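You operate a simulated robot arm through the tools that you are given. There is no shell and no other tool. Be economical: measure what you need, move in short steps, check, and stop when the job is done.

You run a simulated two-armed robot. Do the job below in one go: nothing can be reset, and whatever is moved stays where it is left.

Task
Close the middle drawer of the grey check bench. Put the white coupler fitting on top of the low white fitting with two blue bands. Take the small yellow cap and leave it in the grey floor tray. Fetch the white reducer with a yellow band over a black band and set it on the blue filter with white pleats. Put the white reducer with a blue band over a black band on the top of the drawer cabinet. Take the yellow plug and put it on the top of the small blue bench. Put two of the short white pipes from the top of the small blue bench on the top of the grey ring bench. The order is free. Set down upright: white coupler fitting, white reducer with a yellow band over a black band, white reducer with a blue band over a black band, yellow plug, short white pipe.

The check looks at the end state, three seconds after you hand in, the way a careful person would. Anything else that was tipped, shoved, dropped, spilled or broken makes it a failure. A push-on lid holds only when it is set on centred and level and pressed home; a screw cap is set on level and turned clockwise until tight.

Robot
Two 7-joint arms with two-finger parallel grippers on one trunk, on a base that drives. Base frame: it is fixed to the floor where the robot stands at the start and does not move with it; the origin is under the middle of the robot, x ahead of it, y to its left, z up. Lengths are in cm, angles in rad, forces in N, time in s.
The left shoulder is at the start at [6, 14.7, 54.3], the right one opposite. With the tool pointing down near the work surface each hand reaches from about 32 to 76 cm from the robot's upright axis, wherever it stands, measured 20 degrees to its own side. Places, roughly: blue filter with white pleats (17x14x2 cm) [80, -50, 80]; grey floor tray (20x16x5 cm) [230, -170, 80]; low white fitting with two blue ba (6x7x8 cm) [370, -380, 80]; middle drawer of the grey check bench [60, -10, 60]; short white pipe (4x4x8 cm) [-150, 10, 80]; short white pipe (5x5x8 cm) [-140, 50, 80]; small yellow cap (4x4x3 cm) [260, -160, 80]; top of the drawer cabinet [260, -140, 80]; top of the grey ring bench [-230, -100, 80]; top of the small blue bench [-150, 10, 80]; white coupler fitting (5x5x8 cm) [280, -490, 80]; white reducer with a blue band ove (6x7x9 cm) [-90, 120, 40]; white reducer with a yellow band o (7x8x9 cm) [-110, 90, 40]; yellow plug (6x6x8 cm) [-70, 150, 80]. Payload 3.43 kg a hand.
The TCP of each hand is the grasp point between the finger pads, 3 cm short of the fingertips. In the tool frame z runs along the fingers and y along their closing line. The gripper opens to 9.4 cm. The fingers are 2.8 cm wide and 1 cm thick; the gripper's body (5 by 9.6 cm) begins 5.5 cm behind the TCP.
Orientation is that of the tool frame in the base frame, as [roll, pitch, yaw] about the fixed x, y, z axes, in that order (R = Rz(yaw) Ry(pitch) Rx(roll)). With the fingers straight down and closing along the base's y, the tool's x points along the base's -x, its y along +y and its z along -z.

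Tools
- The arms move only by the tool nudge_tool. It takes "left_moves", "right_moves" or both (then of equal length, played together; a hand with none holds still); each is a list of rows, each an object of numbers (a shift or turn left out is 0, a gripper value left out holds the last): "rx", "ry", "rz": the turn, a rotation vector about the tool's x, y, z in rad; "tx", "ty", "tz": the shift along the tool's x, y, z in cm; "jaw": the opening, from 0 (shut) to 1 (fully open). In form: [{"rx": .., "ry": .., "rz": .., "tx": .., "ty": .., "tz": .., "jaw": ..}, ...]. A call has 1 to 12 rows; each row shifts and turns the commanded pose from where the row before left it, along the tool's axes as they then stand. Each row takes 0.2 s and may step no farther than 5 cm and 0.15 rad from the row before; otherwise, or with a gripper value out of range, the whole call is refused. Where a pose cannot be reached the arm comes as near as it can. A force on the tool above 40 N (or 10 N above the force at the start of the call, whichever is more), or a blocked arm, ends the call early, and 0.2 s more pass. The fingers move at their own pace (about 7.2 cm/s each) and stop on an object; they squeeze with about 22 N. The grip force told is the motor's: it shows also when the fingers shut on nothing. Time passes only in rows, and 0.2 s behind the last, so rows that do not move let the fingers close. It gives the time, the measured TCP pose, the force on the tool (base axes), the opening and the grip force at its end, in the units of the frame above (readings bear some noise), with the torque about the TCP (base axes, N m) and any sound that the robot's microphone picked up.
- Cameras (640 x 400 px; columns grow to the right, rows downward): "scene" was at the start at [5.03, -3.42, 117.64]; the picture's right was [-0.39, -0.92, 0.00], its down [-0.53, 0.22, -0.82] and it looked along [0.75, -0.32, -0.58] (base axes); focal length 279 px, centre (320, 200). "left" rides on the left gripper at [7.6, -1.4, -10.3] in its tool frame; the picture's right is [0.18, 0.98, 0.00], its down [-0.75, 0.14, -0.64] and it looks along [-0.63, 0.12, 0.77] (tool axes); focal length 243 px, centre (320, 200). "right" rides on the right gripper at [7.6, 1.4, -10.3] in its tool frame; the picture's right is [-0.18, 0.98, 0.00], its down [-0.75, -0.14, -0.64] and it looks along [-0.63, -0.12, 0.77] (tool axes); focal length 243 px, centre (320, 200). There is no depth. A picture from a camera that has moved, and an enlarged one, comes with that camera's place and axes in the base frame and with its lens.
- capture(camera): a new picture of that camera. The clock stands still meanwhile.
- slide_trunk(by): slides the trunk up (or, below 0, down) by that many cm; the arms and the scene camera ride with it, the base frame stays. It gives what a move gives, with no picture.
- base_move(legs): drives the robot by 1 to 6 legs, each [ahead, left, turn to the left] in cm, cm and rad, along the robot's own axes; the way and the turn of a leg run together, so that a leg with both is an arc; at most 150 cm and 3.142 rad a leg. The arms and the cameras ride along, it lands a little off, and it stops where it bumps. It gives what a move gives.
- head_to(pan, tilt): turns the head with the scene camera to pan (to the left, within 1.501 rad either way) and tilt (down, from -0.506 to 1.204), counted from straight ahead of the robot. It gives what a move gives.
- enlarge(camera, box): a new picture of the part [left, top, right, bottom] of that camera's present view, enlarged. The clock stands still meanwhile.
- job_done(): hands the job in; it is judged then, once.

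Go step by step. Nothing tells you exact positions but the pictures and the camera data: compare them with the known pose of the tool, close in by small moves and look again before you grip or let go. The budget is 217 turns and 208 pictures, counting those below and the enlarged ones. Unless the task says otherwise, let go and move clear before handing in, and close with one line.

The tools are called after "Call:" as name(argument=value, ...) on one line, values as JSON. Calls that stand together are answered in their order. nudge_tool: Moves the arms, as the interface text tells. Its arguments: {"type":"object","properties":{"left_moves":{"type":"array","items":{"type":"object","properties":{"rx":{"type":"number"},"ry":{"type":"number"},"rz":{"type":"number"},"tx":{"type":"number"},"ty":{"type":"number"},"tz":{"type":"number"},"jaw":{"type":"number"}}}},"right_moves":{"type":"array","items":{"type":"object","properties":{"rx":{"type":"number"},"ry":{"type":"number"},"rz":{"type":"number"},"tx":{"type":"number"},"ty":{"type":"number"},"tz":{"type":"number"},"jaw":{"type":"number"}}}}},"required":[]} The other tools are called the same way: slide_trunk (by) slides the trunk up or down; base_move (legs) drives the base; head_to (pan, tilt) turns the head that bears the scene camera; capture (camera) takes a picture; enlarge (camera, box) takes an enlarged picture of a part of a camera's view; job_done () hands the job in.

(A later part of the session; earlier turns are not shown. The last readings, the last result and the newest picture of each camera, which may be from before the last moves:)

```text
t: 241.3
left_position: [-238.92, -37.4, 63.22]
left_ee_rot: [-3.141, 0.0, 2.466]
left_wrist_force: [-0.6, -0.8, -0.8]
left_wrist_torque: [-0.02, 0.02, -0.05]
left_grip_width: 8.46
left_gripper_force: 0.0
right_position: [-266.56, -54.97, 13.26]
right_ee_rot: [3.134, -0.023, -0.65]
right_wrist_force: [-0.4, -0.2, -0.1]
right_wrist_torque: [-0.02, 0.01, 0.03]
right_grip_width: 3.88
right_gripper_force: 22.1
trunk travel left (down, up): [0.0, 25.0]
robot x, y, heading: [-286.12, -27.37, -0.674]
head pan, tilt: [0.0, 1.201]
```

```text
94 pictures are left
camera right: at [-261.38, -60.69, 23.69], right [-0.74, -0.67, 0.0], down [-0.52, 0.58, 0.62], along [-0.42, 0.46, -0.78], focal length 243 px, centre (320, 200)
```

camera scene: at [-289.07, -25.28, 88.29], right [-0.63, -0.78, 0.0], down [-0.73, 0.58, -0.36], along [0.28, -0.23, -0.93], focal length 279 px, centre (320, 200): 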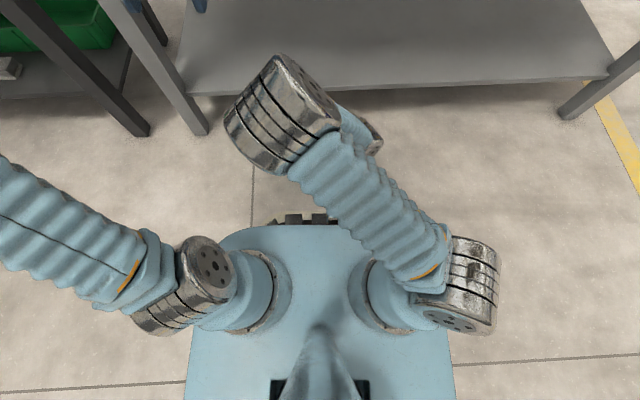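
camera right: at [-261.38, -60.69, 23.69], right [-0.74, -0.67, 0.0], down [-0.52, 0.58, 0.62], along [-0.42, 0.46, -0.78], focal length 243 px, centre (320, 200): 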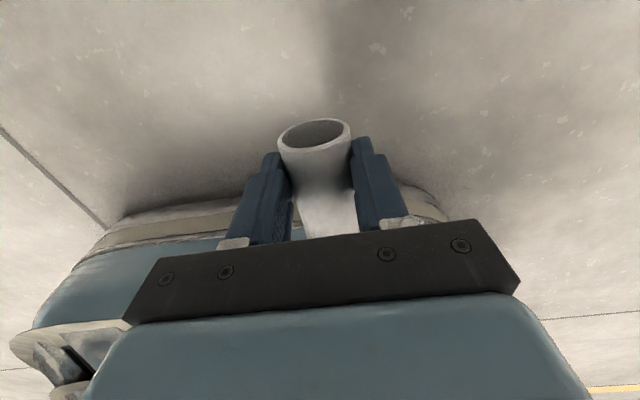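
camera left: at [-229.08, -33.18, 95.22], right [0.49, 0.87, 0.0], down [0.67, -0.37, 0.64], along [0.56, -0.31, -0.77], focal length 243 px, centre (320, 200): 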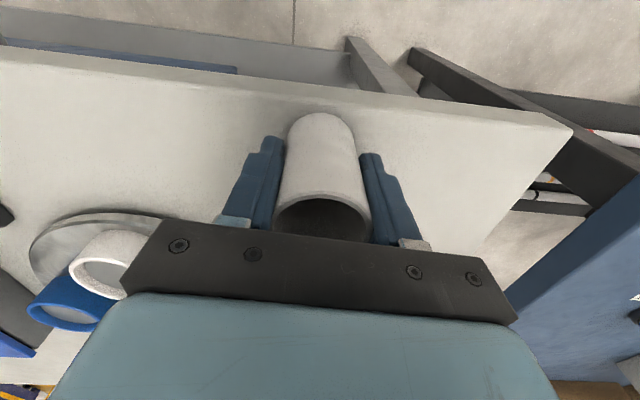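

Recovered. Back off from the bench, raise the trunk, and raise the hand.

Call:
base_move(legs=[[-24, 0, 0]])

Call:
slide_trunk(by=25)

Call:
nudge_tool(right_moves=[{"tz": -4, "tx": 2, "ty": 1}, {"tz": -4, "tx": 2, "ty": 1}, {"tz": -4, "tx": 2, "ty": 1}, {"tz": -4, "tx": 2, "ty": 1}, {"tz": -4, "tx": 2, "ty": 1}, {"tz": -4, "tx": 2, "ty": 1}, {"tz": -4, "ty": 1}, {"tz": -4, "ty": 1}, {"tz": -4}, {"tz": -4}])

Call:
head_to(pan=0, tilt=0.6)

Call:
capture(camera="scene")

```text
t: 243.1
left_position: [-257.34, -22.67, 63.18]
left_ee_rot: [3.141, 0.003, 2.464]
left_wrist_force: [-0.3, 0.0, 1.3]
left_wrist_torque: [-0.02, -0.02, -0.01]
left_grip_width: 8.46
left_gripper_force: 0.1
right_position: [-285.02, -40.32, 13.33]
right_ee_rot: [3.133, -0.021, -0.653]
right_wrist_force: [-0.3, -0.1, 0.1]
right_wrist_torque: [-0.02, 0.03, 0.01]
right_grip_width: 3.84
right_gripper_force: 21.8
trunk travel left (down, up): [0.0, 25.0]
robot x, y, heading: [-305.02, -12.58, -0.673]
head pan, tilt: [0.0, 1.201]
```

```text
t: 245.6
left_position: [-257.19, -22.75, 88.25]
left_ee_rot: [-3.141, 0.001, 2.463]
left_wrist_force: [0.7, 0.6, 0.3]
left_wrist_torque: [0.0, -0.01, -0.03]
left_grip_width: 8.45
left_gripper_force: 0.1
right_position: [-284.93, -40.26, 38.35]
right_ee_rot: [3.135, -0.023, -0.652]
right_wrist_force: [0.6, 0.3, -0.2]
right_wrist_torque: [-0.01, -0.04, 0.04]
right_grip_width: 3.87
right_gripper_force: 22.1
trunk travel left (down, up): [-25.0, 0.0]
robot x, y, heading: [-304.64, -12.19, -0.676]
head pan, tilt: [0.0, 1.201]
```

```text
t: 247.8
left_position: [-257.34, -22.57, 88.28]
left_ee_rot: [3.141, 0.002, 2.466]
left_wrist_force: [0.3, -0.7, -0.3]
left_wrist_torque: [-0.02, -0.01, -0.01]
left_grip_width: 8.46
left_gripper_force: 0.0
right_position: [-281.26, -53.58, 78.65]
right_ee_rot: [3.135, -0.024, -0.653]
right_wrist_force: [-0.9, 0.2, -0.9]
right_wrist_torque: [0.02, -0.01, 0.0]
right_grip_width: 3.81
right_gripper_force: 22.1
trunk travel left (down, up): [-25.0, 0.0]
robot x, y, heading: [-304.52, -12.35, -0.678]
head pan, tilt: [0.0, 1.201]
```

```text
t: 248.8
left_position: [-257.3, -22.65, 88.25]
left_ee_rot: [-3.141, 0.001, 2.464]
left_wrist_force: [0.2, 0.2, -0.9]
left_wrist_torque: [-0.02, 0.0, 0.0]
left_grip_width: 8.45
left_gripper_force: 0.1
right_position: [-281.32, -53.52, 78.65]
right_ee_rot: [3.136, -0.024, -0.652]
right_wrist_force: [0.1, 0.7, -0.5]
right_wrist_torque: [0.01, 0.02, 0.02]
right_grip_width: 3.82
right_gripper_force: 22.1
trunk travel left (down, up): [-25.0, 0.0]
robot x, y, heading: [-304.77, -12.77, -0.676]
head pan, tilt: [0.0, 0.6]
```

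```text
93 pictures are left
camera scene: at [-300.33, -16.24, 117.74], right [-0.63, -0.78, 0.0], down [-0.44, 0.35, -0.82], along [0.64, -0.52, -0.57], focal length 279 px, centre (320, 200)
```

scene: 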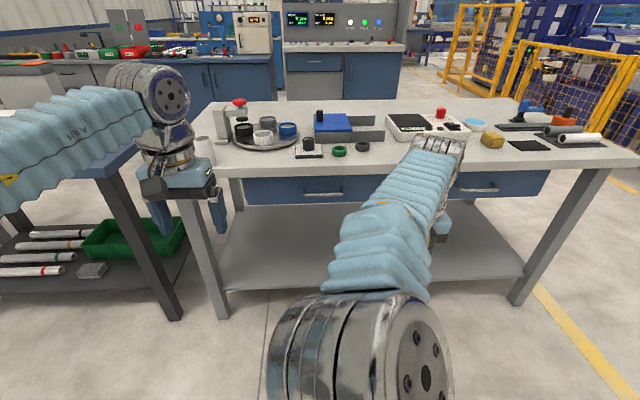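

Now tip the right gripper to horizontal so the pipe stands upright.

Call:
nudge_tool(right_moves=[{"ry": 0.145}, {"ry": 0.145}, {"ry": 0.145}, {"ry": 0.145}, {"ry": 0.145}, {"ry": 0.145}, {"ry": 0.145}, {"ry": 0.145}])

Call:
capture(camera="right")

Call:
capture(camera="scene")

```text
t: 250.3
left_position: [-257.28, -22.67, 88.17]
left_ee_rot: [-3.141, 0.0, 2.464]
left_wrist_force: [0.6, -1.3, -0.9]
left_wrist_torque: [0.04, 0.0, 0.02]
left_grip_width: 8.46
left_gripper_force: 0.1
right_position: [-282.89, -56.31, 77.22]
right_ee_rot: [-3.139, -0.853, -0.745]
right_wrist_force: [0.6, -0.1, -0.3]
right_wrist_torque: [0.01, 0.02, 0.02]
right_grip_width: 3.83
right_gripper_force: 22.3
trunk travel left (down, up): [-25.0, 0.0]
robot x, y, heading: [-304.73, -12.5, -0.676]
head pan, tilt: [0.0, 0.6]
stopped in row 7 (right hand): the force on the tool passed its limit at 54 N (the readings are from after the stop); the commanded pose is now the measured one
```

```text
92 pictures are left
camera right: at [-285.74, -55.59, 89.69], right [-0.76, -0.64, -0.14], down [-0.62, 0.77, -0.15], along [0.2, -0.02, -0.98], focal length 243 px, centre (320, 200)
```

right: 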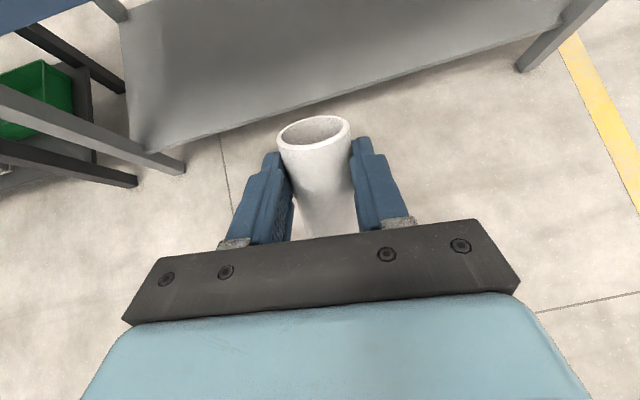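

```text
91 pictures are left
camera scene: at [-300.27, -16.29, 117.74], right [-0.63, -0.78, 0.0], down [-0.44, 0.35, -0.82], along [0.64, -0.52, -0.57], focal length 279 px, centre (320, 200)
```

scene: 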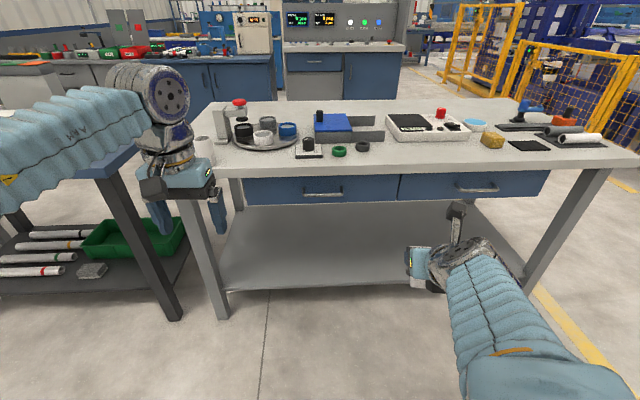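

A self-contact stopped it at 49°. Extend the hand forward and up first, then finish the tilt.

Call:
nudge_tool(right_moves=[{"tz": 0.68, "tx": 3.78}, {"tz": 0.68, "tx": 3.78}, {"tz": 0.68, "tx": 3.78}, {"tz": 0.68, "tx": 3.78}, {"tz": 0.68, "tx": 3.0}, {"ry": 0.14}, {"ry": 0.14}, {"ry": 0.14}, {"ry": 0.14}, {"ry": 0.14}])

Call:
capture(camera="right")

Call:
capture(camera="scene")

```text
t: 252.5
left_position: [-257.3, -22.62, 88.15]
left_ee_rot: [-3.141, 0.001, 2.464]
left_wrist_force: [-0.8, -0.2, 0.1]
left_wrist_torque: [-0.01, 0.02, 0.02]
left_grip_width: 8.48
left_gripper_force: 0.3
right_position: [-272.28, -65.85, 88.74]
right_ee_rot: [-3.037, -1.558, -0.845]
right_wrist_force: [1.6, 0.2, -0.5]
right_wrist_torque: [0.05, 0.01, -0.02]
right_grip_width: 3.82
right_gripper_force: 22.4
trunk travel left (down, up): [-25.0, 0.0]
robot x, y, heading: [-304.89, -12.91, -0.678]
head pan, tilt: [0.0, 0.6]
```

```text
90 pictures are left
camera right: at [-280.52, -60.13, 96.55], right [-0.66, -0.72, -0.19], down [-0.38, 0.54, -0.75], along [0.64, -0.42, -0.64], focal length 243 px, centre (320, 200)
```

right: 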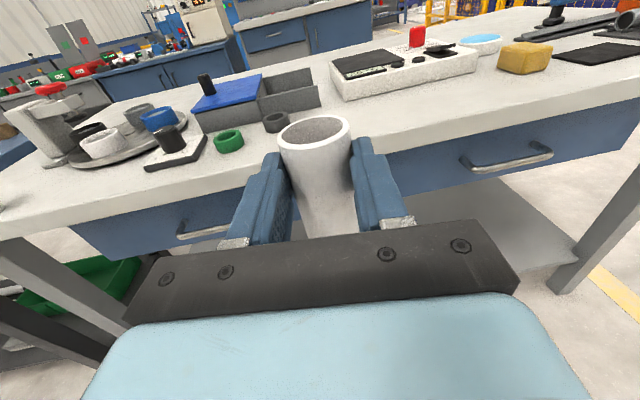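

```text
89 pictures are left
camera scene: at [-300.33, -16.24, 117.75], right [-0.63, -0.78, 0.0], down [-0.44, 0.35, -0.83], along [0.64, -0.52, -0.56], focal length 279 px, centre (320, 200)
```

scene: 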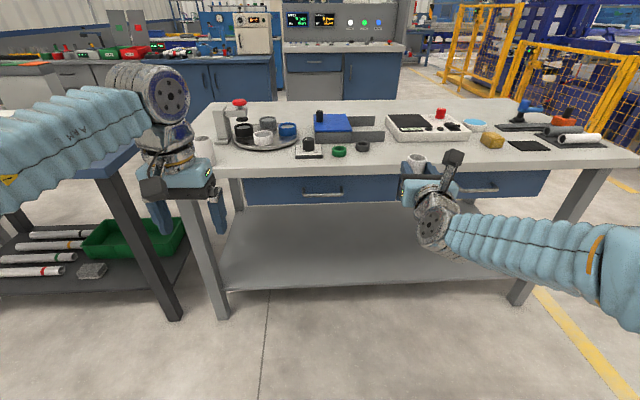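

The pipe is upright with the camera on top. Correct the last 2°, move forward to sit 6 cm inside the bench edge, and lower close to the surface.

Call:
nudge_tool(right_moves=[{"ry": 0.036, "tz": 3.7}, {"tz": 3.7}, {"tz": 3.7}, {"tz": 3.7}, {"tz": 3.7}, {"tx": -0.8}, {"tx": -0.8}])

Call:
capture(camera="right")

Call:
capture(camera="scene")

```text
t: 254.1
left_position: [-257.3, -22.76, 88.29]
left_ee_rot: [-3.14, 0.002, 2.464]
left_wrist_force: [-0.2, 0.6, -0.2]
left_wrist_torque: [0.0, -0.02, 0.0]
left_grip_width: 8.46
left_gripper_force: 0.1
right_position: [-260.26, -71.48, 90.18]
right_ee_rot: [0.023, -1.55, 2.375]
right_wrist_force: [-0.1, 0.0, -0.6]
right_wrist_torque: [0.02, -0.02, 0.01]
right_grip_width: 3.84
right_gripper_force: 22.4
right hand out of reach, approached as far as the arm can: row 3, 4, 5, 6, 7
trunk travel left (down, up): [-25.0, 0.0]
robot x, y, heading: [-304.86, -12.7, -0.679]
head pan, tilt: [0.0, 0.6]
```

```text
88 pictures are left
camera right: at [-268.78, -65.59, 97.54], right [-0.66, -0.72, -0.18], down [-0.36, 0.53, -0.77], along [0.65, -0.44, -0.62], focal length 243 px, centre (320, 200)
```

right: 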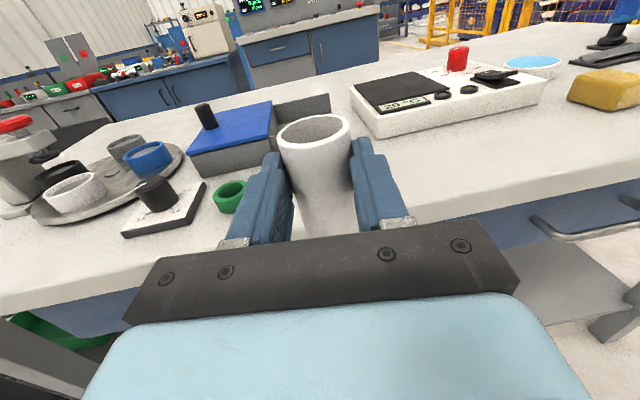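

```text
87 pictures are left
camera scene: at [-300.32, -16.25, 117.75], right [-0.63, -0.78, 0.0], down [-0.44, 0.35, -0.82], along [0.64, -0.52, -0.57], focal length 279 px, centre (320, 200)
```

scene: 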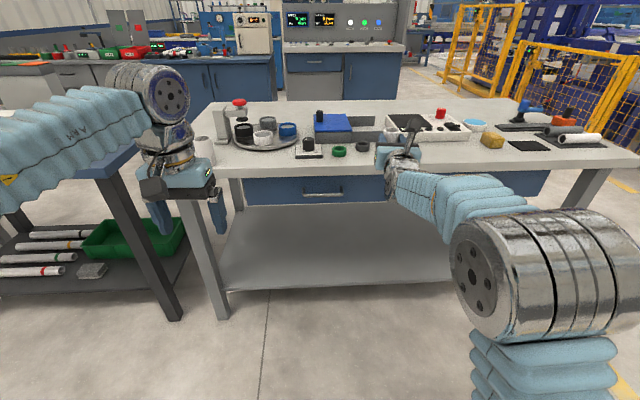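

Clipped 6 cm short; drive the base forward 6 cm instead.

Call:
base_move(legs=[[6.5, 0, 0]])

Call:
nudge_tool(right_moves=[{"tx": -0.8}, {"tx": -0.8}, {"tx": -0.8}, {"tx": -0.5}])

Call:
capture(camera="right")

Call:
enlarge(camera="scene", box=[300, 100, 480, 220])

```text
t: 255.1
left_position: [-252.27, -26.83, 88.14]
left_ee_rot: [-3.141, 0.001, 2.464]
left_wrist_force: [0.7, -0.5, 0.2]
left_wrist_torque: [0.04, -0.03, 0.01]
left_grip_width: 8.45
left_gripper_force: 0.1
right_position: [-255.19, -75.65, 90.25]
right_ee_rot: [0.03, -1.548, 2.366]
right_wrist_force: [-0.9, 1.1, -0.1]
right_wrist_torque: [0.03, -0.01, -0.02]
right_grip_width: 3.82
right_gripper_force: 21.5
trunk travel left (down, up): [-25.0, 0.0]
robot x, y, heading: [-299.54, -16.92, -0.678]
head pan, tilt: [0.0, 0.6]
```

```text
t: 256.1
left_position: [-252.27, -26.81, 88.29]
left_ee_rot: [-3.142, 0.002, 2.464]
left_wrist_force: [0.2, -0.7, -0.5]
left_wrist_torque: [0.03, -0.01, -0.01]
left_grip_width: 8.46
left_gripper_force: 0.1
right_position: [-255.25, -74.76, 87.79]
right_ee_rot: [0.121, -1.555, 2.27]
right_wrist_force: [-0.4, 0.8, -0.1]
right_wrist_torque: [0.03, -0.02, 0.0]
right_grip_width: 3.81
right_gripper_force: 21.9
right hand out of reach, approached as far as the arm can: row 2, 4
trunk travel left (down, up): [-25.0, 0.0]
robot x, y, heading: [-299.45, -16.63, -0.68]
head pan, tilt: [0.0, 0.6]
```

```text
86 pictures are left
camera right: at [-263.74, -68.75, 95.08], right [-0.67, -0.72, -0.18], down [-0.36, 0.53, -0.77], along [0.65, -0.45, -0.62], focal length 243 px, centre (320, 200)
```

right: 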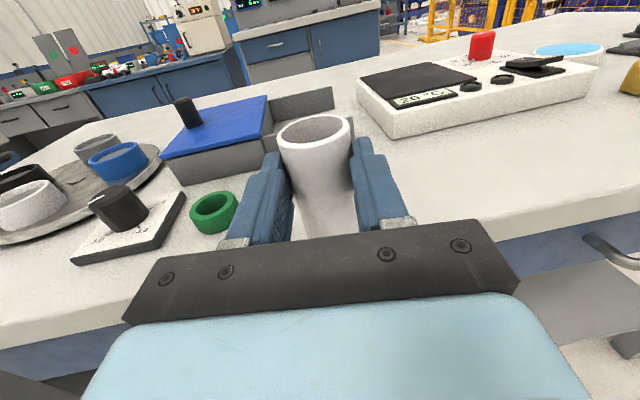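

```text
3.33 times, centred on (390, 160) of scene
camera zoom: at [-295.27, -20.32, 117.75], right [-0.63, -0.78, 0.0], down [-0.44, 0.35, -0.82], along [0.64, -0.52, -0.57], focal length 931 px, centre (87, 333)
```

zoom: 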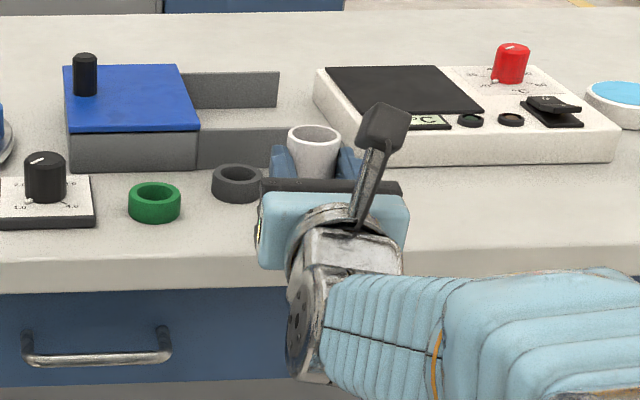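

Positioned 6.5 cm inside the edge, clear of the rings. Lower gently.

Call:
nudge_tool(right_moves=[{"tx": -0.4}, {"tx": -0.4}, {"tx": -0.4}, {"tx": -0.3}, {"tx": -0.2}])

Call:
capture(camera="right")

```text
t: 257.3
left_position: [-252.3, -26.87, 88.17]
left_ee_rot: [-3.141, 0.001, 2.465]
left_wrist_force: [0.8, -0.4, 0.0]
left_wrist_torque: [-0.01, 0.01, -0.05]
left_grip_width: 8.48
left_gripper_force: 0.0
right_position: [-255.44, -74.08, 86.49]
right_ee_rot: [0.113, -1.552, 2.278]
right_wrist_force: [1.0, 0.7, -0.4]
right_wrist_torque: [0.01, -0.01, -0.03]
right_grip_width: 3.84
right_gripper_force: 21.7
right hand out of reach, approached as far as the arm can: row 2, 4
trunk travel left (down, up): [-25.0, 0.0]
robot x, y, heading: [-299.98, -16.62, -0.679]
head pan, tilt: [0.0, 0.6]
```

```text
84 pictures are left
camera right: at [-263.95, -68.12, 93.79], right [-0.67, -0.72, -0.18], down [-0.36, 0.53, -0.77], along [0.65, -0.44, -0.62], focal length 243 px, centre (320, 200)
```

right: 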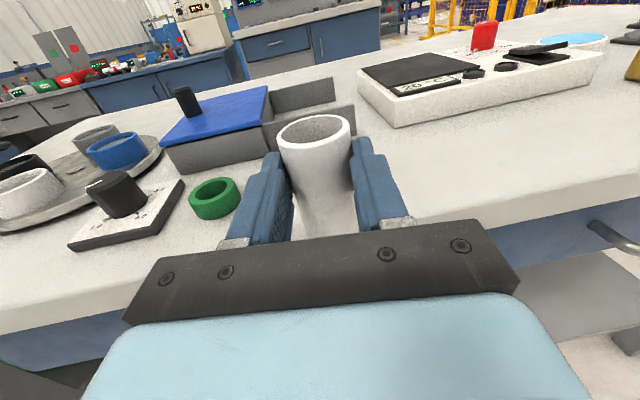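

Call:
nudge_tool(right_moves=[{"tx": -0.25}, {"tx": -0.25}, {"tx": -0.2}, {"tx": -0.2}])

```text
t: 258.3
left_position: [-252.31, -26.76, 88.21]
left_ee_rot: [-3.14, 0.002, 2.463]
left_wrist_force: [0.2, 0.2, -0.5]
left_wrist_torque: [0.03, 0.0, -0.03]
left_grip_width: 8.45
left_gripper_force: 0.0
right_position: [-255.58, -73.64, 85.8]
right_ee_rot: [0.093, -1.552, 2.299]
right_wrist_force: [0.4, -1.3, 0.1]
right_wrist_torque: [0.04, -0.02, 0.01]
right_grip_width: 3.82
right_gripper_force: 22.0
right hand out of reach, approached as far as the arm can: row 2
trunk travel left (down, up): [-25.0, 0.0]
robot x, y, heading: [-299.93, -16.26, -0.681]
head pan, tilt: [0.0, 0.6]
```

Call:
nudge_tool(right_moves=[{"tx": -0.2}, {"tx": -0.2}, {"tx": -0.2}])

```text
t: 259.1
left_position: [-252.27, -26.66, 88.3]
left_ee_rot: [-3.141, 0.002, 2.465]
left_wrist_force: [-0.8, 0.1, -0.1]
left_wrist_torque: [0.05, 0.02, -0.02]
left_grip_width: 8.47
left_gripper_force: 0.1
right_position: [-255.74, -73.44, 85.48]
right_ee_rot: [0.043, -1.546, 2.348]
right_wrist_force: [2.3, -3.9, 14.1]
right_wrist_torque: [-0.44, -0.48, -0.05]
right_grip_width: 3.87
right_gripper_force: 21.9
right hand out of reach, approached as far as the arm can: row 1
trunk travel left (down, up): [-25.0, 0.0]
robot x, y, heading: [-299.73, -16.93, -0.676]
head pan, tilt: [0.0, 0.6]
```

Contact. Ease slightly and open.

Call:
nudge_tool(right_moves=[{"tx": 0.1}, {"jaw": 0.75}, {}, {}])

Call:
capture(camera="right")

```text
t: 260.1
left_position: [-252.26, -26.83, 88.24]
left_ee_rot: [3.14, 0.001, 2.464]
left_wrist_force: [1.4, 0.6, -1.1]
left_wrist_torque: [0.0, -0.03, -0.03]
left_grip_width: 8.45
left_gripper_force: 0.0
right_position: [-255.8, -73.56, 85.23]
right_ee_rot: [0.153, -1.555, 2.237]
right_wrist_force: [-0.4, 0.3, -0.3]
right_wrist_torque: [-0.02, -0.02, 0.03]
right_grip_width: 7.06
right_gripper_force: 0.0
trunk travel left (down, up): [-25.0, 0.0]
robot x, y, heading: [-299.78, -16.77, -0.678]
head pan, tilt: [0.0, 0.6]
```

```text
83 pictures are left
camera right: at [-264.14, -67.57, 92.66], right [-0.67, -0.72, -0.18], down [-0.36, 0.53, -0.77], along [0.65, -0.45, -0.62], focal length 243 px, centre (320, 200)
```

right: 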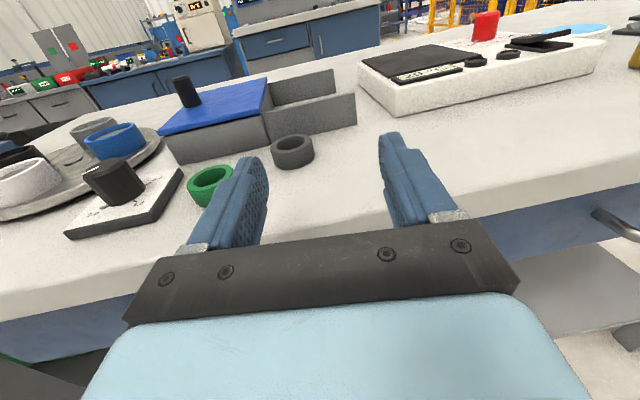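

The pipe is gone from between the fingers — my edge estimate was about 3 cm off, so it stood right at the edge. Find it.

Call:
head_to(pan=-0.3, tilt=0.9)

Call:
capture(camera="scene")

```text
t: 260.9
left_position: [-252.26, -26.85, 88.27]
left_ee_rot: [-3.141, 0.002, 2.465]
left_wrist_force: [-0.2, 0.0, -0.1]
left_wrist_torque: [0.0, -0.02, 0.04]
left_grip_width: 8.48
left_gripper_force: 0.1
right_position: [-255.68, -73.46, 85.27]
right_ee_rot: [0.14, -1.553, 2.251]
right_wrist_force: [-0.1, -0.6, -0.2]
right_wrist_torque: [0.0, 0.04, 0.02]
right_grip_width: 7.06
right_gripper_force: 0.0
trunk travel left (down, up): [-25.0, 0.0]
robot x, y, heading: [-299.42, -16.49, -0.675]
head pan, tilt: [-0.3, 0.901]
```

```text
82 pictures are left
camera scene: at [-297.93, -21.03, 115.28], right [-0.83, -0.56, 0.0], down [-0.44, 0.65, -0.62], along [0.35, -0.52, -0.78], focal length 279 px, centre (320, 200)
```

scene: 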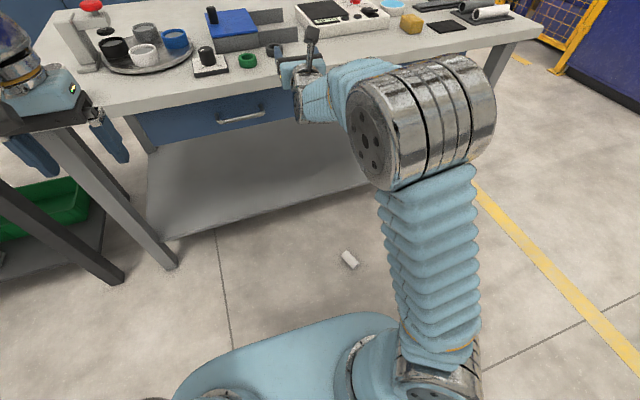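

It lies on the floor again at about robot (54, -32). I'll repeat the recovery, now with the known good approach. Check its orientation first and retract the hand.

Call:
enlarge(camera="scene", box=[310, 235, 390, 285])

Call:
nudge_tool(right_moves=[{"tz": -4}, {"tz": -4}, {"tz": -4}, {"ry": -0.14}, {"ry": -0.14}, {"ry": -0.14}, {"ry": -0.14}, {"ry": -0.14}, {"ry": -0.14}])

Call:
nudge_tool(right_moves=[{"ry": -0.14}, {"ry": -0.14}, {"ry": -0.14}, {"ry": -0.14}, {"ry": -0.14, "jaw": 1}, {"tx": -4, "tz": 1}, {"tx": -4, "tz": 1}, {"tx": -4, "tz": 1}])

```text
8.00 times, centred on (350, 260) of scene
camera zoom: at [-297.93, -21.03, 115.28], right [-0.83, -0.56, 0.0], down [-0.44, 0.65, -0.62], along [0.35, -0.52, -0.78], focal length 2234 px, centre (80, -280)
```

zoom: 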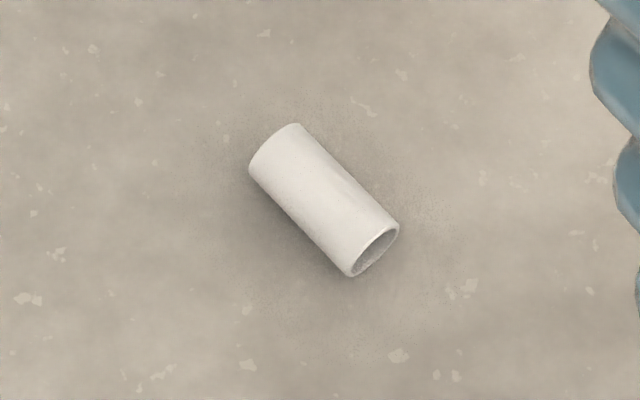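

```text
t: 262.9
left_position: [-252.27, -26.74, 88.28]
left_ee_rot: [3.14, 0.003, 2.467]
left_wrist_force: [0.7, 0.7, 0.2]
left_wrist_torque: [0.01, 0.01, 0.01]
left_grip_width: 8.43
left_gripper_force: 0.1
right_position: [-264.33, -65.54, 85.13]
right_ee_rot: [3.14, -0.751, -0.746]
right_wrist_force: [0.4, 0.8, 0.4]
right_wrist_torque: [0.04, 0.03, -0.05]
right_grip_width: 7.05
right_gripper_force: 0.0
trunk travel left (down, up): [-25.0, 0.0]
robot x, y, heading: [-300.09, -16.63, -0.679]
head pan, tilt: [-0.3, 0.901]
```

```text
t: 264.7
left_position: [-252.3, -26.75, 88.28]
left_ee_rot: [-3.142, 0.003, 2.464]
left_wrist_force: [1.1, -1.6, 0.5]
left_wrist_torque: [0.03, 0.03, 0.02]
left_grip_width: 8.46
left_gripper_force: 0.1
right_position: [-273.39, -55.76, 82.02]
right_ee_rot: [-3.141, -0.051, -0.745]
right_wrist_force: [0.6, -1.0, 0.2]
right_wrist_torque: [0.06, 0.03, -0.05]
right_grip_width: 9.4
right_gripper_force: 0.1
right hand out of reach, approached as far as the arm can: row 5
trunk travel left (down, up): [-25.0, 0.0]
robot x, y, heading: [-299.29, -16.38, -0.678]
head pan, tilt: [-0.3, 0.901]
```

Pipe lies along heading -0.26, centre ≈ (-277.4, -75.9). Turn the base to match, strafe, then approach; lower trunk.

Call:
base_move(legs=[[0, 0, 0.4], [0, -41.5, 0], [3, 0, 0]])

Call:
slide_trunk(by=-25)

Call:
nudge_tool(right_moves=[{"tx": -2.5, "ty": -1, "rz": -0.085}, {"tx": -2.5, "ty": -1}, {"tx": -2.5, "ty": -1}, {"tz": 4.5}, {"tz": 4.5}, {"tz": 4.5}, {"tz": 4.5}, {"tz": 4.5}, {"tz": 4.5}, {"tz": 4.5}, {"tz": 4}])

Call:
capture(camera="right")

```text
t: 268.9
left_position: [-260.95, -49.25, 88.23]
left_ee_rot: [-3.141, 0.002, 2.847]
left_wrist_force: [-0.3, 0.9, -0.9]
left_wrist_torque: [-0.02, -0.01, -0.03]
left_grip_width: 8.46
left_gripper_force: 0.0
right_position: [-269.81, -83.9, 81.98]
right_ee_rot: [-3.14, -0.05, -0.365]
right_wrist_force: [0.0, 0.3, -0.7]
right_wrist_torque: [-0.01, 0.0, 0.0]
right_grip_width: 9.39
right_gripper_force: 0.3
trunk travel left (down, up): [-25.0, 0.0]
robot x, y, heading: [-308.83, -57.48, -0.298]
head pan, tilt: [-0.3, 0.901]
```

```text
t: 270.3
left_position: [-261.17, -49.07, 75.42]
left_ee_rot: [3.141, 0.004, 2.846]
left_wrist_force: [-0.7, -0.8, -0.7]
left_wrist_torque: [-0.02, 0.0, -0.01]
left_grip_width: 8.46
left_gripper_force: 0.1
right_position: [-269.95, -83.85, 69.66]
right_ee_rot: [3.141, -0.062, -0.363]
right_wrist_force: [-21.9, 12.8, 2.8]
right_wrist_torque: [-1.39, -2.43, 0.18]
right_grip_width: 9.4
right_gripper_force: 0.0
trunk travel left (down, up): [-12.2, 12.8]
robot x, y, heading: [-308.77, -57.48, -0.3]
head pan, tilt: [-0.3, 0.901]
stopped: the force on the tool passed its limit at 56 N (the readings are from after the stop); the commanded pose is now the measured one
```

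```text
t: 272.7
left_position: [-261.08, -49.15, 75.5]
left_ee_rot: [-3.141, 0.003, 2.846]
left_wrist_force: [-0.7, -0.4, 0.6]
left_wrist_torque: [-0.02, -0.02, 0.0]
left_grip_width: 8.46
left_gripper_force: 0.1
right_position: [-274.05, -79.77, 33.78]
right_ee_rot: [3.135, -0.064, -0.277]
right_wrist_force: [0.2, 0.6, -0.2]
right_wrist_torque: [-0.01, -0.03, 0.0]
right_grip_width: 9.37
right_gripper_force: 0.1
trunk travel left (down, up): [-12.2, 12.8]
robot x, y, heading: [-308.9, -57.54, -0.292]
head pan, tilt: [-0.3, 0.901]
```

```text
80 pictures are left
camera right: at [-267.6, -83.14, 44.49], right [-0.45, -0.9, 0.0], down [-0.72, 0.36, 0.59], along [-0.53, 0.27, -0.81], focal length 243 px, centre (320, 200)
```

right: 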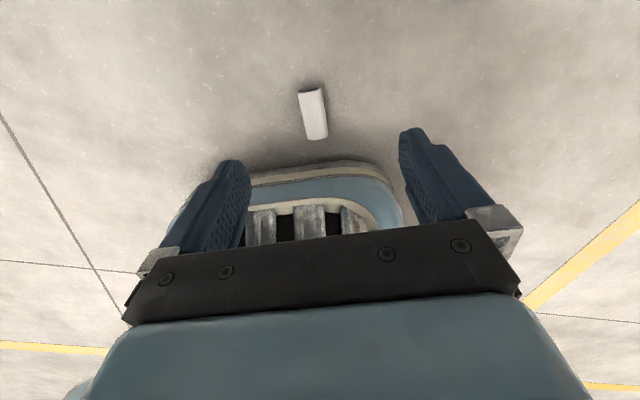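

Lower the trunk fully, place the hand at its good low spot, and drive 3.4 cm forward over the pipe.

Call:
slide_trunk(by=-12.2)

Call:
nudge_tool(right_moves=[{"tx": -2.2, "ty": -0.7, "ry": 0.05}, {"tx": -2.2, "ty": -0.7}, {"tx": -2.2, "ty": -0.6}, {"tz": 3}, {"tz": 3}, {"tz": 3}])

Call:
base_move(legs=[[3.4, 0, 0]])

Call:
capture(camera="right")

```text
t: 274.2
left_position: [-261.11, -49.34, 63.18]
left_ee_rot: [-3.141, 0.0, 2.844]
left_wrist_force: [-0.7, -0.6, 0.5]
left_wrist_torque: [0.01, 0.0, -0.03]
left_grip_width: 8.46
left_gripper_force: 0.1
right_position: [-273.99, -79.8, 21.69]
right_ee_rot: [3.136, -0.062, -0.278]
right_wrist_force: [0.3, -0.4, -0.1]
right_wrist_torque: [-0.01, 0.01, 0.05]
right_grip_width: 9.41
right_gripper_force: 0.2
trunk travel left (down, up): [0.0, 25.0]
robot x, y, heading: [-308.96, -57.53, -0.295]
head pan, tilt: [-0.3, 0.901]
```

```text
t: 275.6
left_position: [-261.1, -49.14, 63.3]
left_ee_rot: [3.141, 0.002, 2.845]
left_wrist_force: [0.6, -0.3, 0.5]
left_wrist_torque: [-0.01, 0.02, 0.0]
left_grip_width: 8.49
left_gripper_force: 0.0
right_position: [-278.68, -76.48, 11.99]
right_ee_rot: [3.135, -0.114, -0.276]
right_wrist_force: [0.6, -0.3, 0.2]
right_wrist_torque: [0.03, -0.07, 0.01]
right_grip_width: 9.4
right_gripper_force: 0.0
trunk travel left (down, up): [0.0, 25.0]
robot x, y, heading: [-308.71, -57.32, -0.297]
head pan, tilt: [-0.3, 0.901]
```

```text
t: 276.4
left_position: [-257.86, -50.03, 63.29]
left_ee_rot: [-3.141, 0.003, 2.847]
left_wrist_force: [0.1, 0.4, -0.8]
left_wrist_torque: [0.0, 0.03, -0.05]
left_grip_width: 8.46
left_gripper_force: 0.0
right_position: [-275.43, -77.5, 11.94]
right_ee_rot: [3.135, -0.114, -0.277]
right_wrist_force: [0.1, 0.5, -0.3]
right_wrist_torque: [-0.02, 0.03, 0.01]
right_grip_width: 9.41
right_gripper_force: 0.1
trunk travel left (down, up): [0.0, 25.0]
robot x, y, heading: [-305.29, -58.61, -0.297]
head pan, tilt: [-0.3, 0.901]
```

```text
79 pictures are left
camera right: at [-269.6, -80.57, 23.0], right [-0.44, -0.9, -0.01], down [-0.75, 0.36, 0.55], along [-0.49, 0.26, -0.83], focal length 243 px, centre (320, 200)
```

right: 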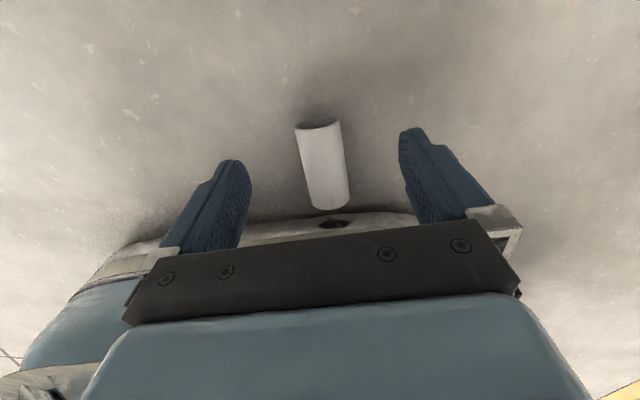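

Fix tilt and small offsets, then lower.

Call:
nudge_tool(right_moves=[{"ry": -0.1, "tx": -1.2, "ty": -0.6}, {"tz": 3}, {"tz": 2.5}, {"tz": 1.5}, {"tz": 0.8}])

Call:
capture(camera="right")

```text
t: 277.6
left_position: [-257.85, -50.14, 63.19]
left_ee_rot: [3.14, 0.0, 2.846]
left_wrist_force: [0.4, -0.2, 0.5]
left_wrist_torque: [-0.02, 0.0, 0.04]
left_grip_width: 8.46
left_gripper_force: 0.1
right_position: [-276.49, -76.56, 4.05]
right_ee_rot: [3.131, -0.014, -0.276]
right_wrist_force: [-0.4, -0.3, -0.4]
right_wrist_torque: [-0.02, 0.03, -0.02]
right_grip_width: 9.43
right_gripper_force: 0.0
trunk travel left (down, up): [0.0, 25.0]
robot x, y, heading: [-305.74, -58.43, -0.292]
head pan, tilt: [-0.3, 0.901]
```

```text
78 pictures are left
camera right: at [-269.52, -80.12, 14.33], right [-0.45, -0.9, 0.01], down [-0.69, 0.35, 0.63], along [-0.57, 0.28, -0.78], focal length 243 px, centre (320, 200)
```

right: 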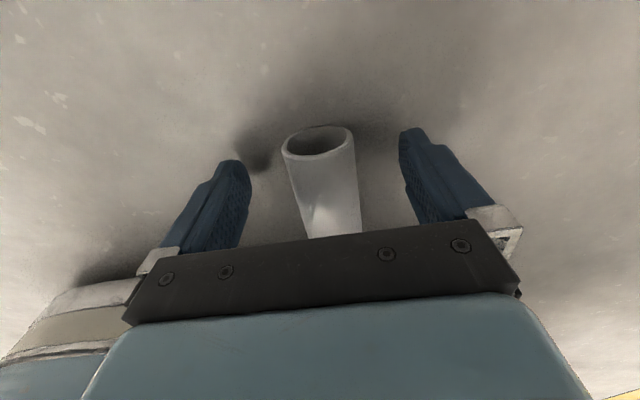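

Straddling the pipe. Grip and lift.

Call:
nudge_tool(right_moves=[{"tz": 0.4}, {"jaw": 0}, {}, {}, {}, {}, {"tz": -2}, {"tz": -3}, {"tz": -4}])

Call:
capture(camera="right")

```text
t: 279.6
left_position: [-257.81, -50.08, 63.17]
left_ee_rot: [-3.138, 0.003, 2.846]
left_wrist_force: [-0.2, 0.2, -0.1]
left_wrist_torque: [0.0, 0.01, -0.02]
left_grip_width: 8.44
left_gripper_force: 0.1
right_position: [-276.4, -76.56, 13.09]
right_ee_rot: [3.133, -0.013, -0.278]
right_wrist_force: [-0.8, -0.5, 0.3]
right_wrist_torque: [0.01, 0.02, 0.03]
right_grip_width: 3.82
right_gripper_force: 21.9
right hand out of reach, approached as far as the arm can: row 1
trunk travel left (down, up): [0.0, 25.0]
robot x, y, heading: [-305.9, -58.32, -0.295]
head pan, tilt: [-0.3, 0.901]
```

```text
77 pictures are left
camera right: at [-269.46, -80.11, 23.49], right [-0.45, -0.89, 0.01], down [-0.69, 0.35, 0.63], along [-0.57, 0.28, -0.78], focal length 243 px, centre (320, 200)
```

right: 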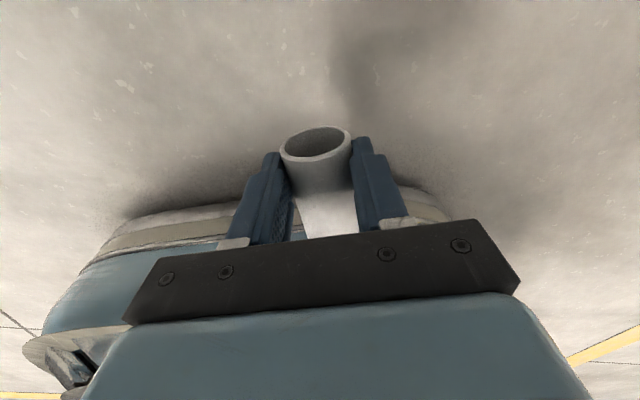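

Held again. Back away, realign to the bench, raise trunk and hand, standing 15 cm short of the placing pose.

Call:
base_move(legs=[[-20, 0, 0], [0, 0, -0.365], [-2.8, 37.3, 0]])

Call:
slide_trunk(by=25)

Call:
nudge_tool(right_moves=[{"tz": -4, "tx": 2, "ty": 1}, {"tz": -4, "tx": 2, "ty": 1}, {"tz": -4, "tx": 2, "ty": 1}, {"tz": -4, "tx": 2, "ty": 1}, {"tz": -4, "tx": 2, "ty": 1}, {"tz": -4, "tx": 2, "ty": 1}, {"tz": -4, "tx": 2, "ty": 1}, {"tz": -4, "tx": 2, "ty": 1}, {"tz": -4, "tx": 2}, {"tz": -4, "tx": 2}])

Call:
nudge_tool(right_moves=[{"ry": 0.14}, {"ry": 0.14}, {"ry": 0.14}, {"ry": 0.14, "tx": 1.5}, {"ry": 0.14, "tx": 2}, {"ry": 0.14, "tx": 2}, {"ry": 0.14, "tx": 1.5}, {"ry": 0.14}, {"ry": 0.14}, {"ry": 0.14}, {"ry": 0.14}])

Call:
capture(camera="right")

```text
t: 284.3
left_position: [-256.24, -28.81, 63.18]
left_ee_rot: [3.141, 0.0, 2.505]
left_wrist_force: [-0.8, 0.2, 0.5]
left_wrist_torque: [0.02, 0.02, -0.04]
left_grip_width: 8.47
left_gripper_force: 0.1
right_position: [-282.56, -47.57, 13.14]
right_ee_rot: [3.135, -0.015, -0.615]
right_wrist_force: [0.4, -0.1, -0.6]
right_wrist_torque: [-0.01, -0.01, 0.01]
right_grip_width: 3.81
right_gripper_force: 22.2
trunk travel left (down, up): [0.0, 25.0]
robot x, y, heading: [-304.3, -20.82, -0.633]
head pan, tilt: [-0.3, 0.901]
```

```text
t: 286.9
left_position: [-256.32, -28.78, 88.23]
left_ee_rot: [-3.141, 0.002, 2.507]
left_wrist_force: [-0.7, -0.2, -0.1]
left_wrist_torque: [0.02, 0.01, 0.01]
left_grip_width: 8.43
left_gripper_force: 0.0
right_position: [-282.54, -47.56, 38.11]
right_ee_rot: [3.134, -0.016, -0.615]
right_wrist_force: [0.5, 0.6, -0.2]
right_wrist_torque: [0.0, -0.03, -0.02]
right_grip_width: 3.8
right_gripper_force: 22.4
trunk travel left (down, up): [-25.0, 0.0]
robot x, y, heading: [-303.85, -20.79, -0.636]
head pan, tilt: [-0.3, 0.901]
```

```text
t: 289.1
left_position: [-256.25, -28.8, 88.21]
left_ee_rot: [-3.141, 0.001, 2.506]
left_wrist_force: [0.7, -0.7, 0.0]
left_wrist_torque: [0.03, 0.03, 0.02]
left_grip_width: 8.47
left_gripper_force: 0.0
right_position: [-271.3, -64.83, 78.37]
right_ee_rot: [3.132, -0.013, -0.617]
right_wrist_force: [-0.4, 0.3, -1.2]
right_wrist_torque: [-0.01, -0.01, 0.0]
right_grip_width: 3.81
right_gripper_force: 21.7
trunk travel left (down, up): [-25.0, 0.0]
robot x, y, heading: [-304.61, -20.46, -0.638]
head pan, tilt: [-0.3, 0.901]
```

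```text
t: 291.5
left_position: [-256.25, -28.79, 88.21]
left_ee_rot: [-3.141, 0.003, 2.506]
left_wrist_force: [-0.2, -0.5, -0.4]
left_wrist_torque: [0.04, -0.02, 0.01]
left_grip_width: 8.48
left_gripper_force: 0.0
right_position: [-266.53, -68.31, 82.63]
right_ee_rot: [2.734, -1.554, -0.205]
right_wrist_force: [-0.4, 0.4, -0.8]
right_wrist_torque: [0.03, 0.0, 0.02]
right_grip_width: 3.83
right_gripper_force: 22.2
right hand out of reach, approached as far as the arm can: row 8
trunk travel left (down, up): [-25.0, 0.0]
robot x, y, heading: [-303.85, -20.99, -0.637]
head pan, tilt: [-0.3, 0.901]
```

```text
76 pictures are left
camera right: at [-275.6, -63.64, 90.42], right [-0.57, -0.8, -0.18], down [-0.46, 0.49, -0.74], along [0.68, -0.34, -0.64], focal length 243 px, centre (320, 200)
```

right: 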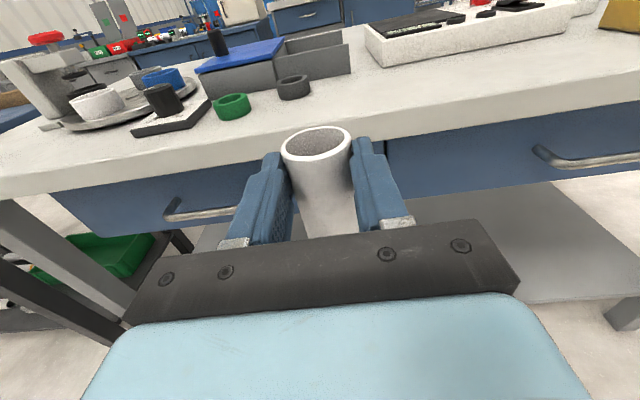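

Upright and horizontal. Raise the hand, correct 2°, and drive so the pipe is about 8.5 cm inside the edge.

Call:
nudge_tool(right_moves=[{"tx": 3.4, "ry": 0.03}, {"tx": 3.4}])

Call:
base_move(legs=[[0, -4.4, 0], [18.2, 0, 0]])

Call:
capture(camera="right")

```text
t: 292.1
left_position: [-256.29, -28.83, 88.25]
left_ee_rot: [3.141, 0.001, 2.507]
left_wrist_force: [0.9, 0.0, 0.6]
left_wrist_torque: [-0.02, 0.01, -0.04]
left_grip_width: 8.47
left_gripper_force: 0.1
right_position: [-266.7, -68.22, 89.58]
right_ee_rot: [0.569, -1.558, 1.958]
right_wrist_force: [0.7, 0.1, -0.2]
right_wrist_torque: [-0.01, 0.02, 0.01]
right_grip_width: 3.79
right_gripper_force: 21.7
trunk travel left (down, up): [-25.0, 0.0]
robot x, y, heading: [-304.11, -20.55, -0.636]
head pan, tilt: [-0.3, 0.901]
```

```text
t: 294.1
left_position: [-244.19, -43.34, 88.11]
left_ee_rot: [3.141, 0.0, 2.5]
left_wrist_force: [0.2, -0.3, 0.3]
left_wrist_torque: [0.0, -0.01, 0.03]
left_grip_width: 8.48
left_gripper_force: 0.1
right_position: [-254.9, -82.75, 89.43]
right_ee_rot: [0.559, -1.557, 1.959]
right_wrist_force: [-0.5, 0.7, -0.7]
right_wrist_torque: [0.03, 0.02, -0.01]
right_grip_width: 3.8
right_gripper_force: 21.9
trunk travel left (down, up): [-25.0, 0.0]
robot x, y, heading: [-292.16, -35.05, -0.64]
head pan, tilt: [-0.3, 0.901]
```

```text
75 pictures are left
camera right: at [-263.98, -77.93, 96.87], right [-0.57, -0.8, -0.18], down [-0.43, 0.48, -0.76], along [0.69, -0.36, -0.62], focal length 243 px, centre (320, 200)
```

right: 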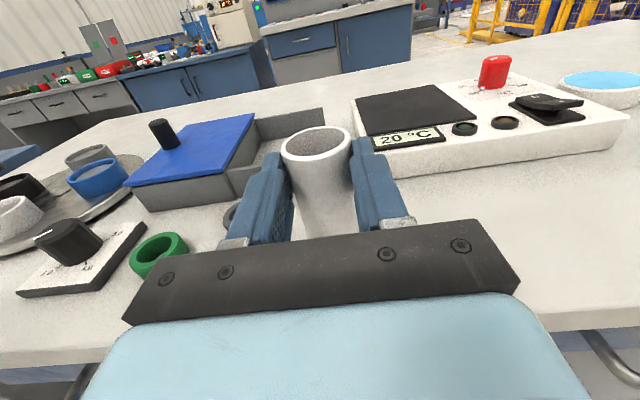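

Well inside the edge now. Shift 2 cm right of the ring and lower.

Call:
nudge_tool(right_moves=[{"ty": 2}, {"tx": -1}, {"tx": -1}, {"tx": -0.8}, {"tx": -0.5}, {"tx": -0.3}])

Call:
nudge_tool(right_moves=[{"tx": -0.2}, {"tx": -0.2}, {"tx": -0.15}])

```text
t: 295.5
left_position: [-244.23, -43.43, 88.23]
left_ee_rot: [3.141, 0.003, 2.5]
left_wrist_force: [0.0, 0.8, -0.6]
left_wrist_torque: [0.02, 0.0, -0.01]
left_grip_width: 8.45
left_gripper_force: 0.1
right_position: [-256.12, -84.36, 86.02]
right_ee_rot: [0.405, -1.552, 2.114]
right_wrist_force: [0.4, -2.3, 16.1]
right_wrist_torque: [-0.29, -0.37, -0.05]
right_grip_width: 3.84
right_gripper_force: 21.9
trunk travel left (down, up): [-25.0, 0.0]
robot x, y, heading: [-292.03, -34.84, -0.643]
head pan, tilt: [-0.3, 0.901]
```

```text
t: 296.3
left_position: [-244.36, -43.45, 88.27]
left_ee_rot: [-3.141, 0.003, 2.499]
left_wrist_force: [0.3, 0.3, 0.6]
left_wrist_torque: [0.04, 0.05, -0.04]
left_grip_width: 8.44
left_gripper_force: 0.1
right_position: [-256.1, -84.31, 85.39]
right_ee_rot: [0.508, -1.556, 2.013]
right_wrist_force: [-1.4, -0.6, 16.7]
right_wrist_torque: [-0.21, -0.29, -0.03]
right_grip_width: 3.78
right_gripper_force: 21.5
trunk travel left (down, up): [-25.0, 0.0]
robot x, y, heading: [-292.06, -35.6, -0.64]
head pan, tilt: [-0.3, 0.901]
```

Firm contact. Ease and open a little, then look.

Call:
nudge_tool(right_moves=[{"tx": 0.15}, {"jaw": 0.5}, {}, {}])

Call:
capture(camera="right")

```text
t: 297.3
left_position: [-244.24, -43.35, 88.24]
left_ee_rot: [-3.141, 0.002, 2.5]
left_wrist_force: [0.6, 0.5, 0.0]
left_wrist_torque: [0.01, 0.01, 0.01]
left_grip_width: 8.44
left_gripper_force: 0.0
right_position: [-256.01, -84.43, 85.45]
right_ee_rot: [0.589, -1.558, 1.93]
right_wrist_force: [-0.2, 0.3, -0.4]
right_wrist_torque: [-0.01, 0.0, -0.01]
right_grip_width: 4.7
right_gripper_force: 0.0
trunk travel left (down, up): [-25.0, 0.0]
robot x, y, heading: [-291.63, -35.16, -0.645]
head pan, tilt: [-0.3, 0.901]
```

```text
74 pictures are left
camera right: at [-265.14, -79.6, 92.89], right [-0.57, -0.8, -0.18], down [-0.43, 0.48, -0.76], along [0.69, -0.36, -0.62], focal length 243 px, centre (320, 200)
```

right: 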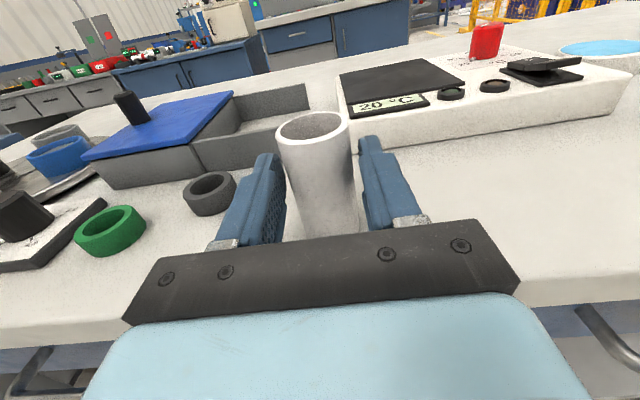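

It stands. Withdraw straight back.

Call:
nudge_tool(right_moves=[{"jaw": 0.65}, {}, {"tz": -2}, {"tz": -3}, {"tz": -4}, {"tz": -4}, {"tz": -4}])

Call:
capture(camera="right")

```text
t: 298.9
left_position: [-244.23, -43.47, 88.19]
left_ee_rot: [-3.14, 0.001, 2.499]
left_wrist_force: [0.1, -0.4, -0.2]
left_wrist_torque: [0.0, 0.02, -0.02]
left_grip_width: 8.46
left_gripper_force: 0.0
right_position: [-267.4, -76.37, 88.28]
right_ee_rot: [0.707, -1.558, 1.811]
right_wrist_force: [-0.5, 1.1, -0.8]
right_wrist_torque: [0.01, 0.0, 0.0]
right_grip_width: 6.11
right_gripper_force: 0.0
right hand out of reach, approached as far as the arm can: row 6, 7
trunk travel left (down, up): [-25.0, 0.0]
robot x, y, heading: [-292.24, -34.94, -0.641]
head pan, tilt: [-0.3, 0.901]
```

```text
73 pictures are left
camera right: at [-276.47, -71.48, 95.87], right [-0.57, -0.8, -0.18], down [-0.44, 0.48, -0.76], along [0.69, -0.36, -0.62], focal length 243 px, centre (320, 200)
```

right: 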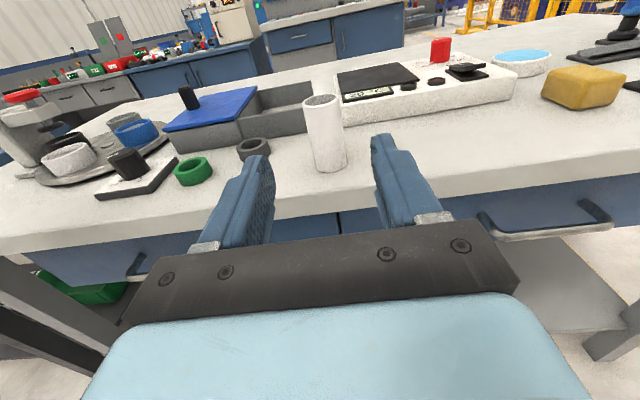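

Pipe is standing on the grey bench. Next, back to the big blue bench for the two reducers.

Call:
base_move(legs=[[-18, 0, 0], [0, 125, 0], [0, 108, 0]])

Call:
head_to(pan=0.1, tilt=0.55)

Call:
capture(camera="scene")

```text
t: 311.4
left_position: [-117.86, 149.2, 88.19]
left_ee_rot: [-3.14, 0.001, 2.49]
left_wrist_force: [1.0, 0.2, 0.3]
left_wrist_torque: [0.03, -0.02, 0.02]
left_grip_width: 8.46
left_gripper_force: 0.1
right_position: [-141.28, 116.48, 88.4]
right_ee_rot: [0.622, -1.559, 1.888]
right_wrist_force: [-0.7, 0.5, -1.4]
right_wrist_torque: [0.01, 0.03, -0.02]
right_grip_width: 6.1
right_gripper_force: 0.0
trunk travel left (down, up): [-25.0, 0.0]
robot x, y, heading: [-165.48, 158.15, -0.647]
head pan, tilt: [-0.3, 0.901]
```

```text
t: 312.2
left_position: [-117.77, 149.19, 88.17]
left_ee_rot: [-3.141, 0.002, 2.491]
left_wrist_force: [0.2, 0.1, -0.7]
left_wrist_torque: [-0.01, 0.03, 0.01]
left_grip_width: 8.5
left_gripper_force: 0.1
right_position: [-141.24, 116.49, 88.33]
right_ee_rot: [0.626, -1.559, 1.882]
right_wrist_force: [-0.8, -0.4, -1.0]
right_wrist_torque: [0.01, 0.01, 0.01]
right_grip_width: 6.11
right_gripper_force: 0.1
trunk travel left (down, up): [-25.0, 0.0]
robot x, y, heading: [-165.55, 157.86, -0.653]
head pan, tilt: [0.099, 0.55]
```

```text
72 pictures are left
camera scene: at [-160.36, 155.17, 118.19], right [-0.52, -0.85, 0.0], down [-0.45, 0.27, -0.85], along [0.73, -0.45, -0.52], focal length 279 px, centre (320, 200)
```

scene: 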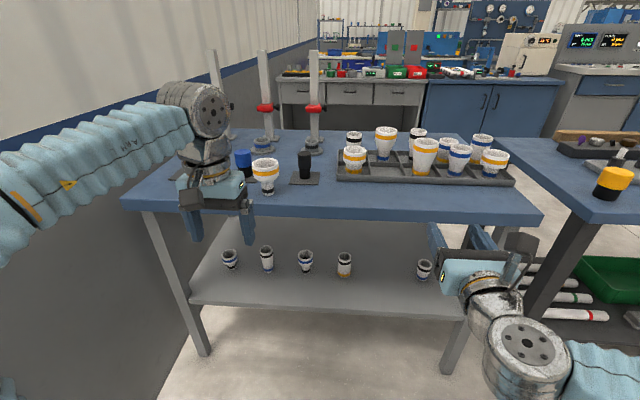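

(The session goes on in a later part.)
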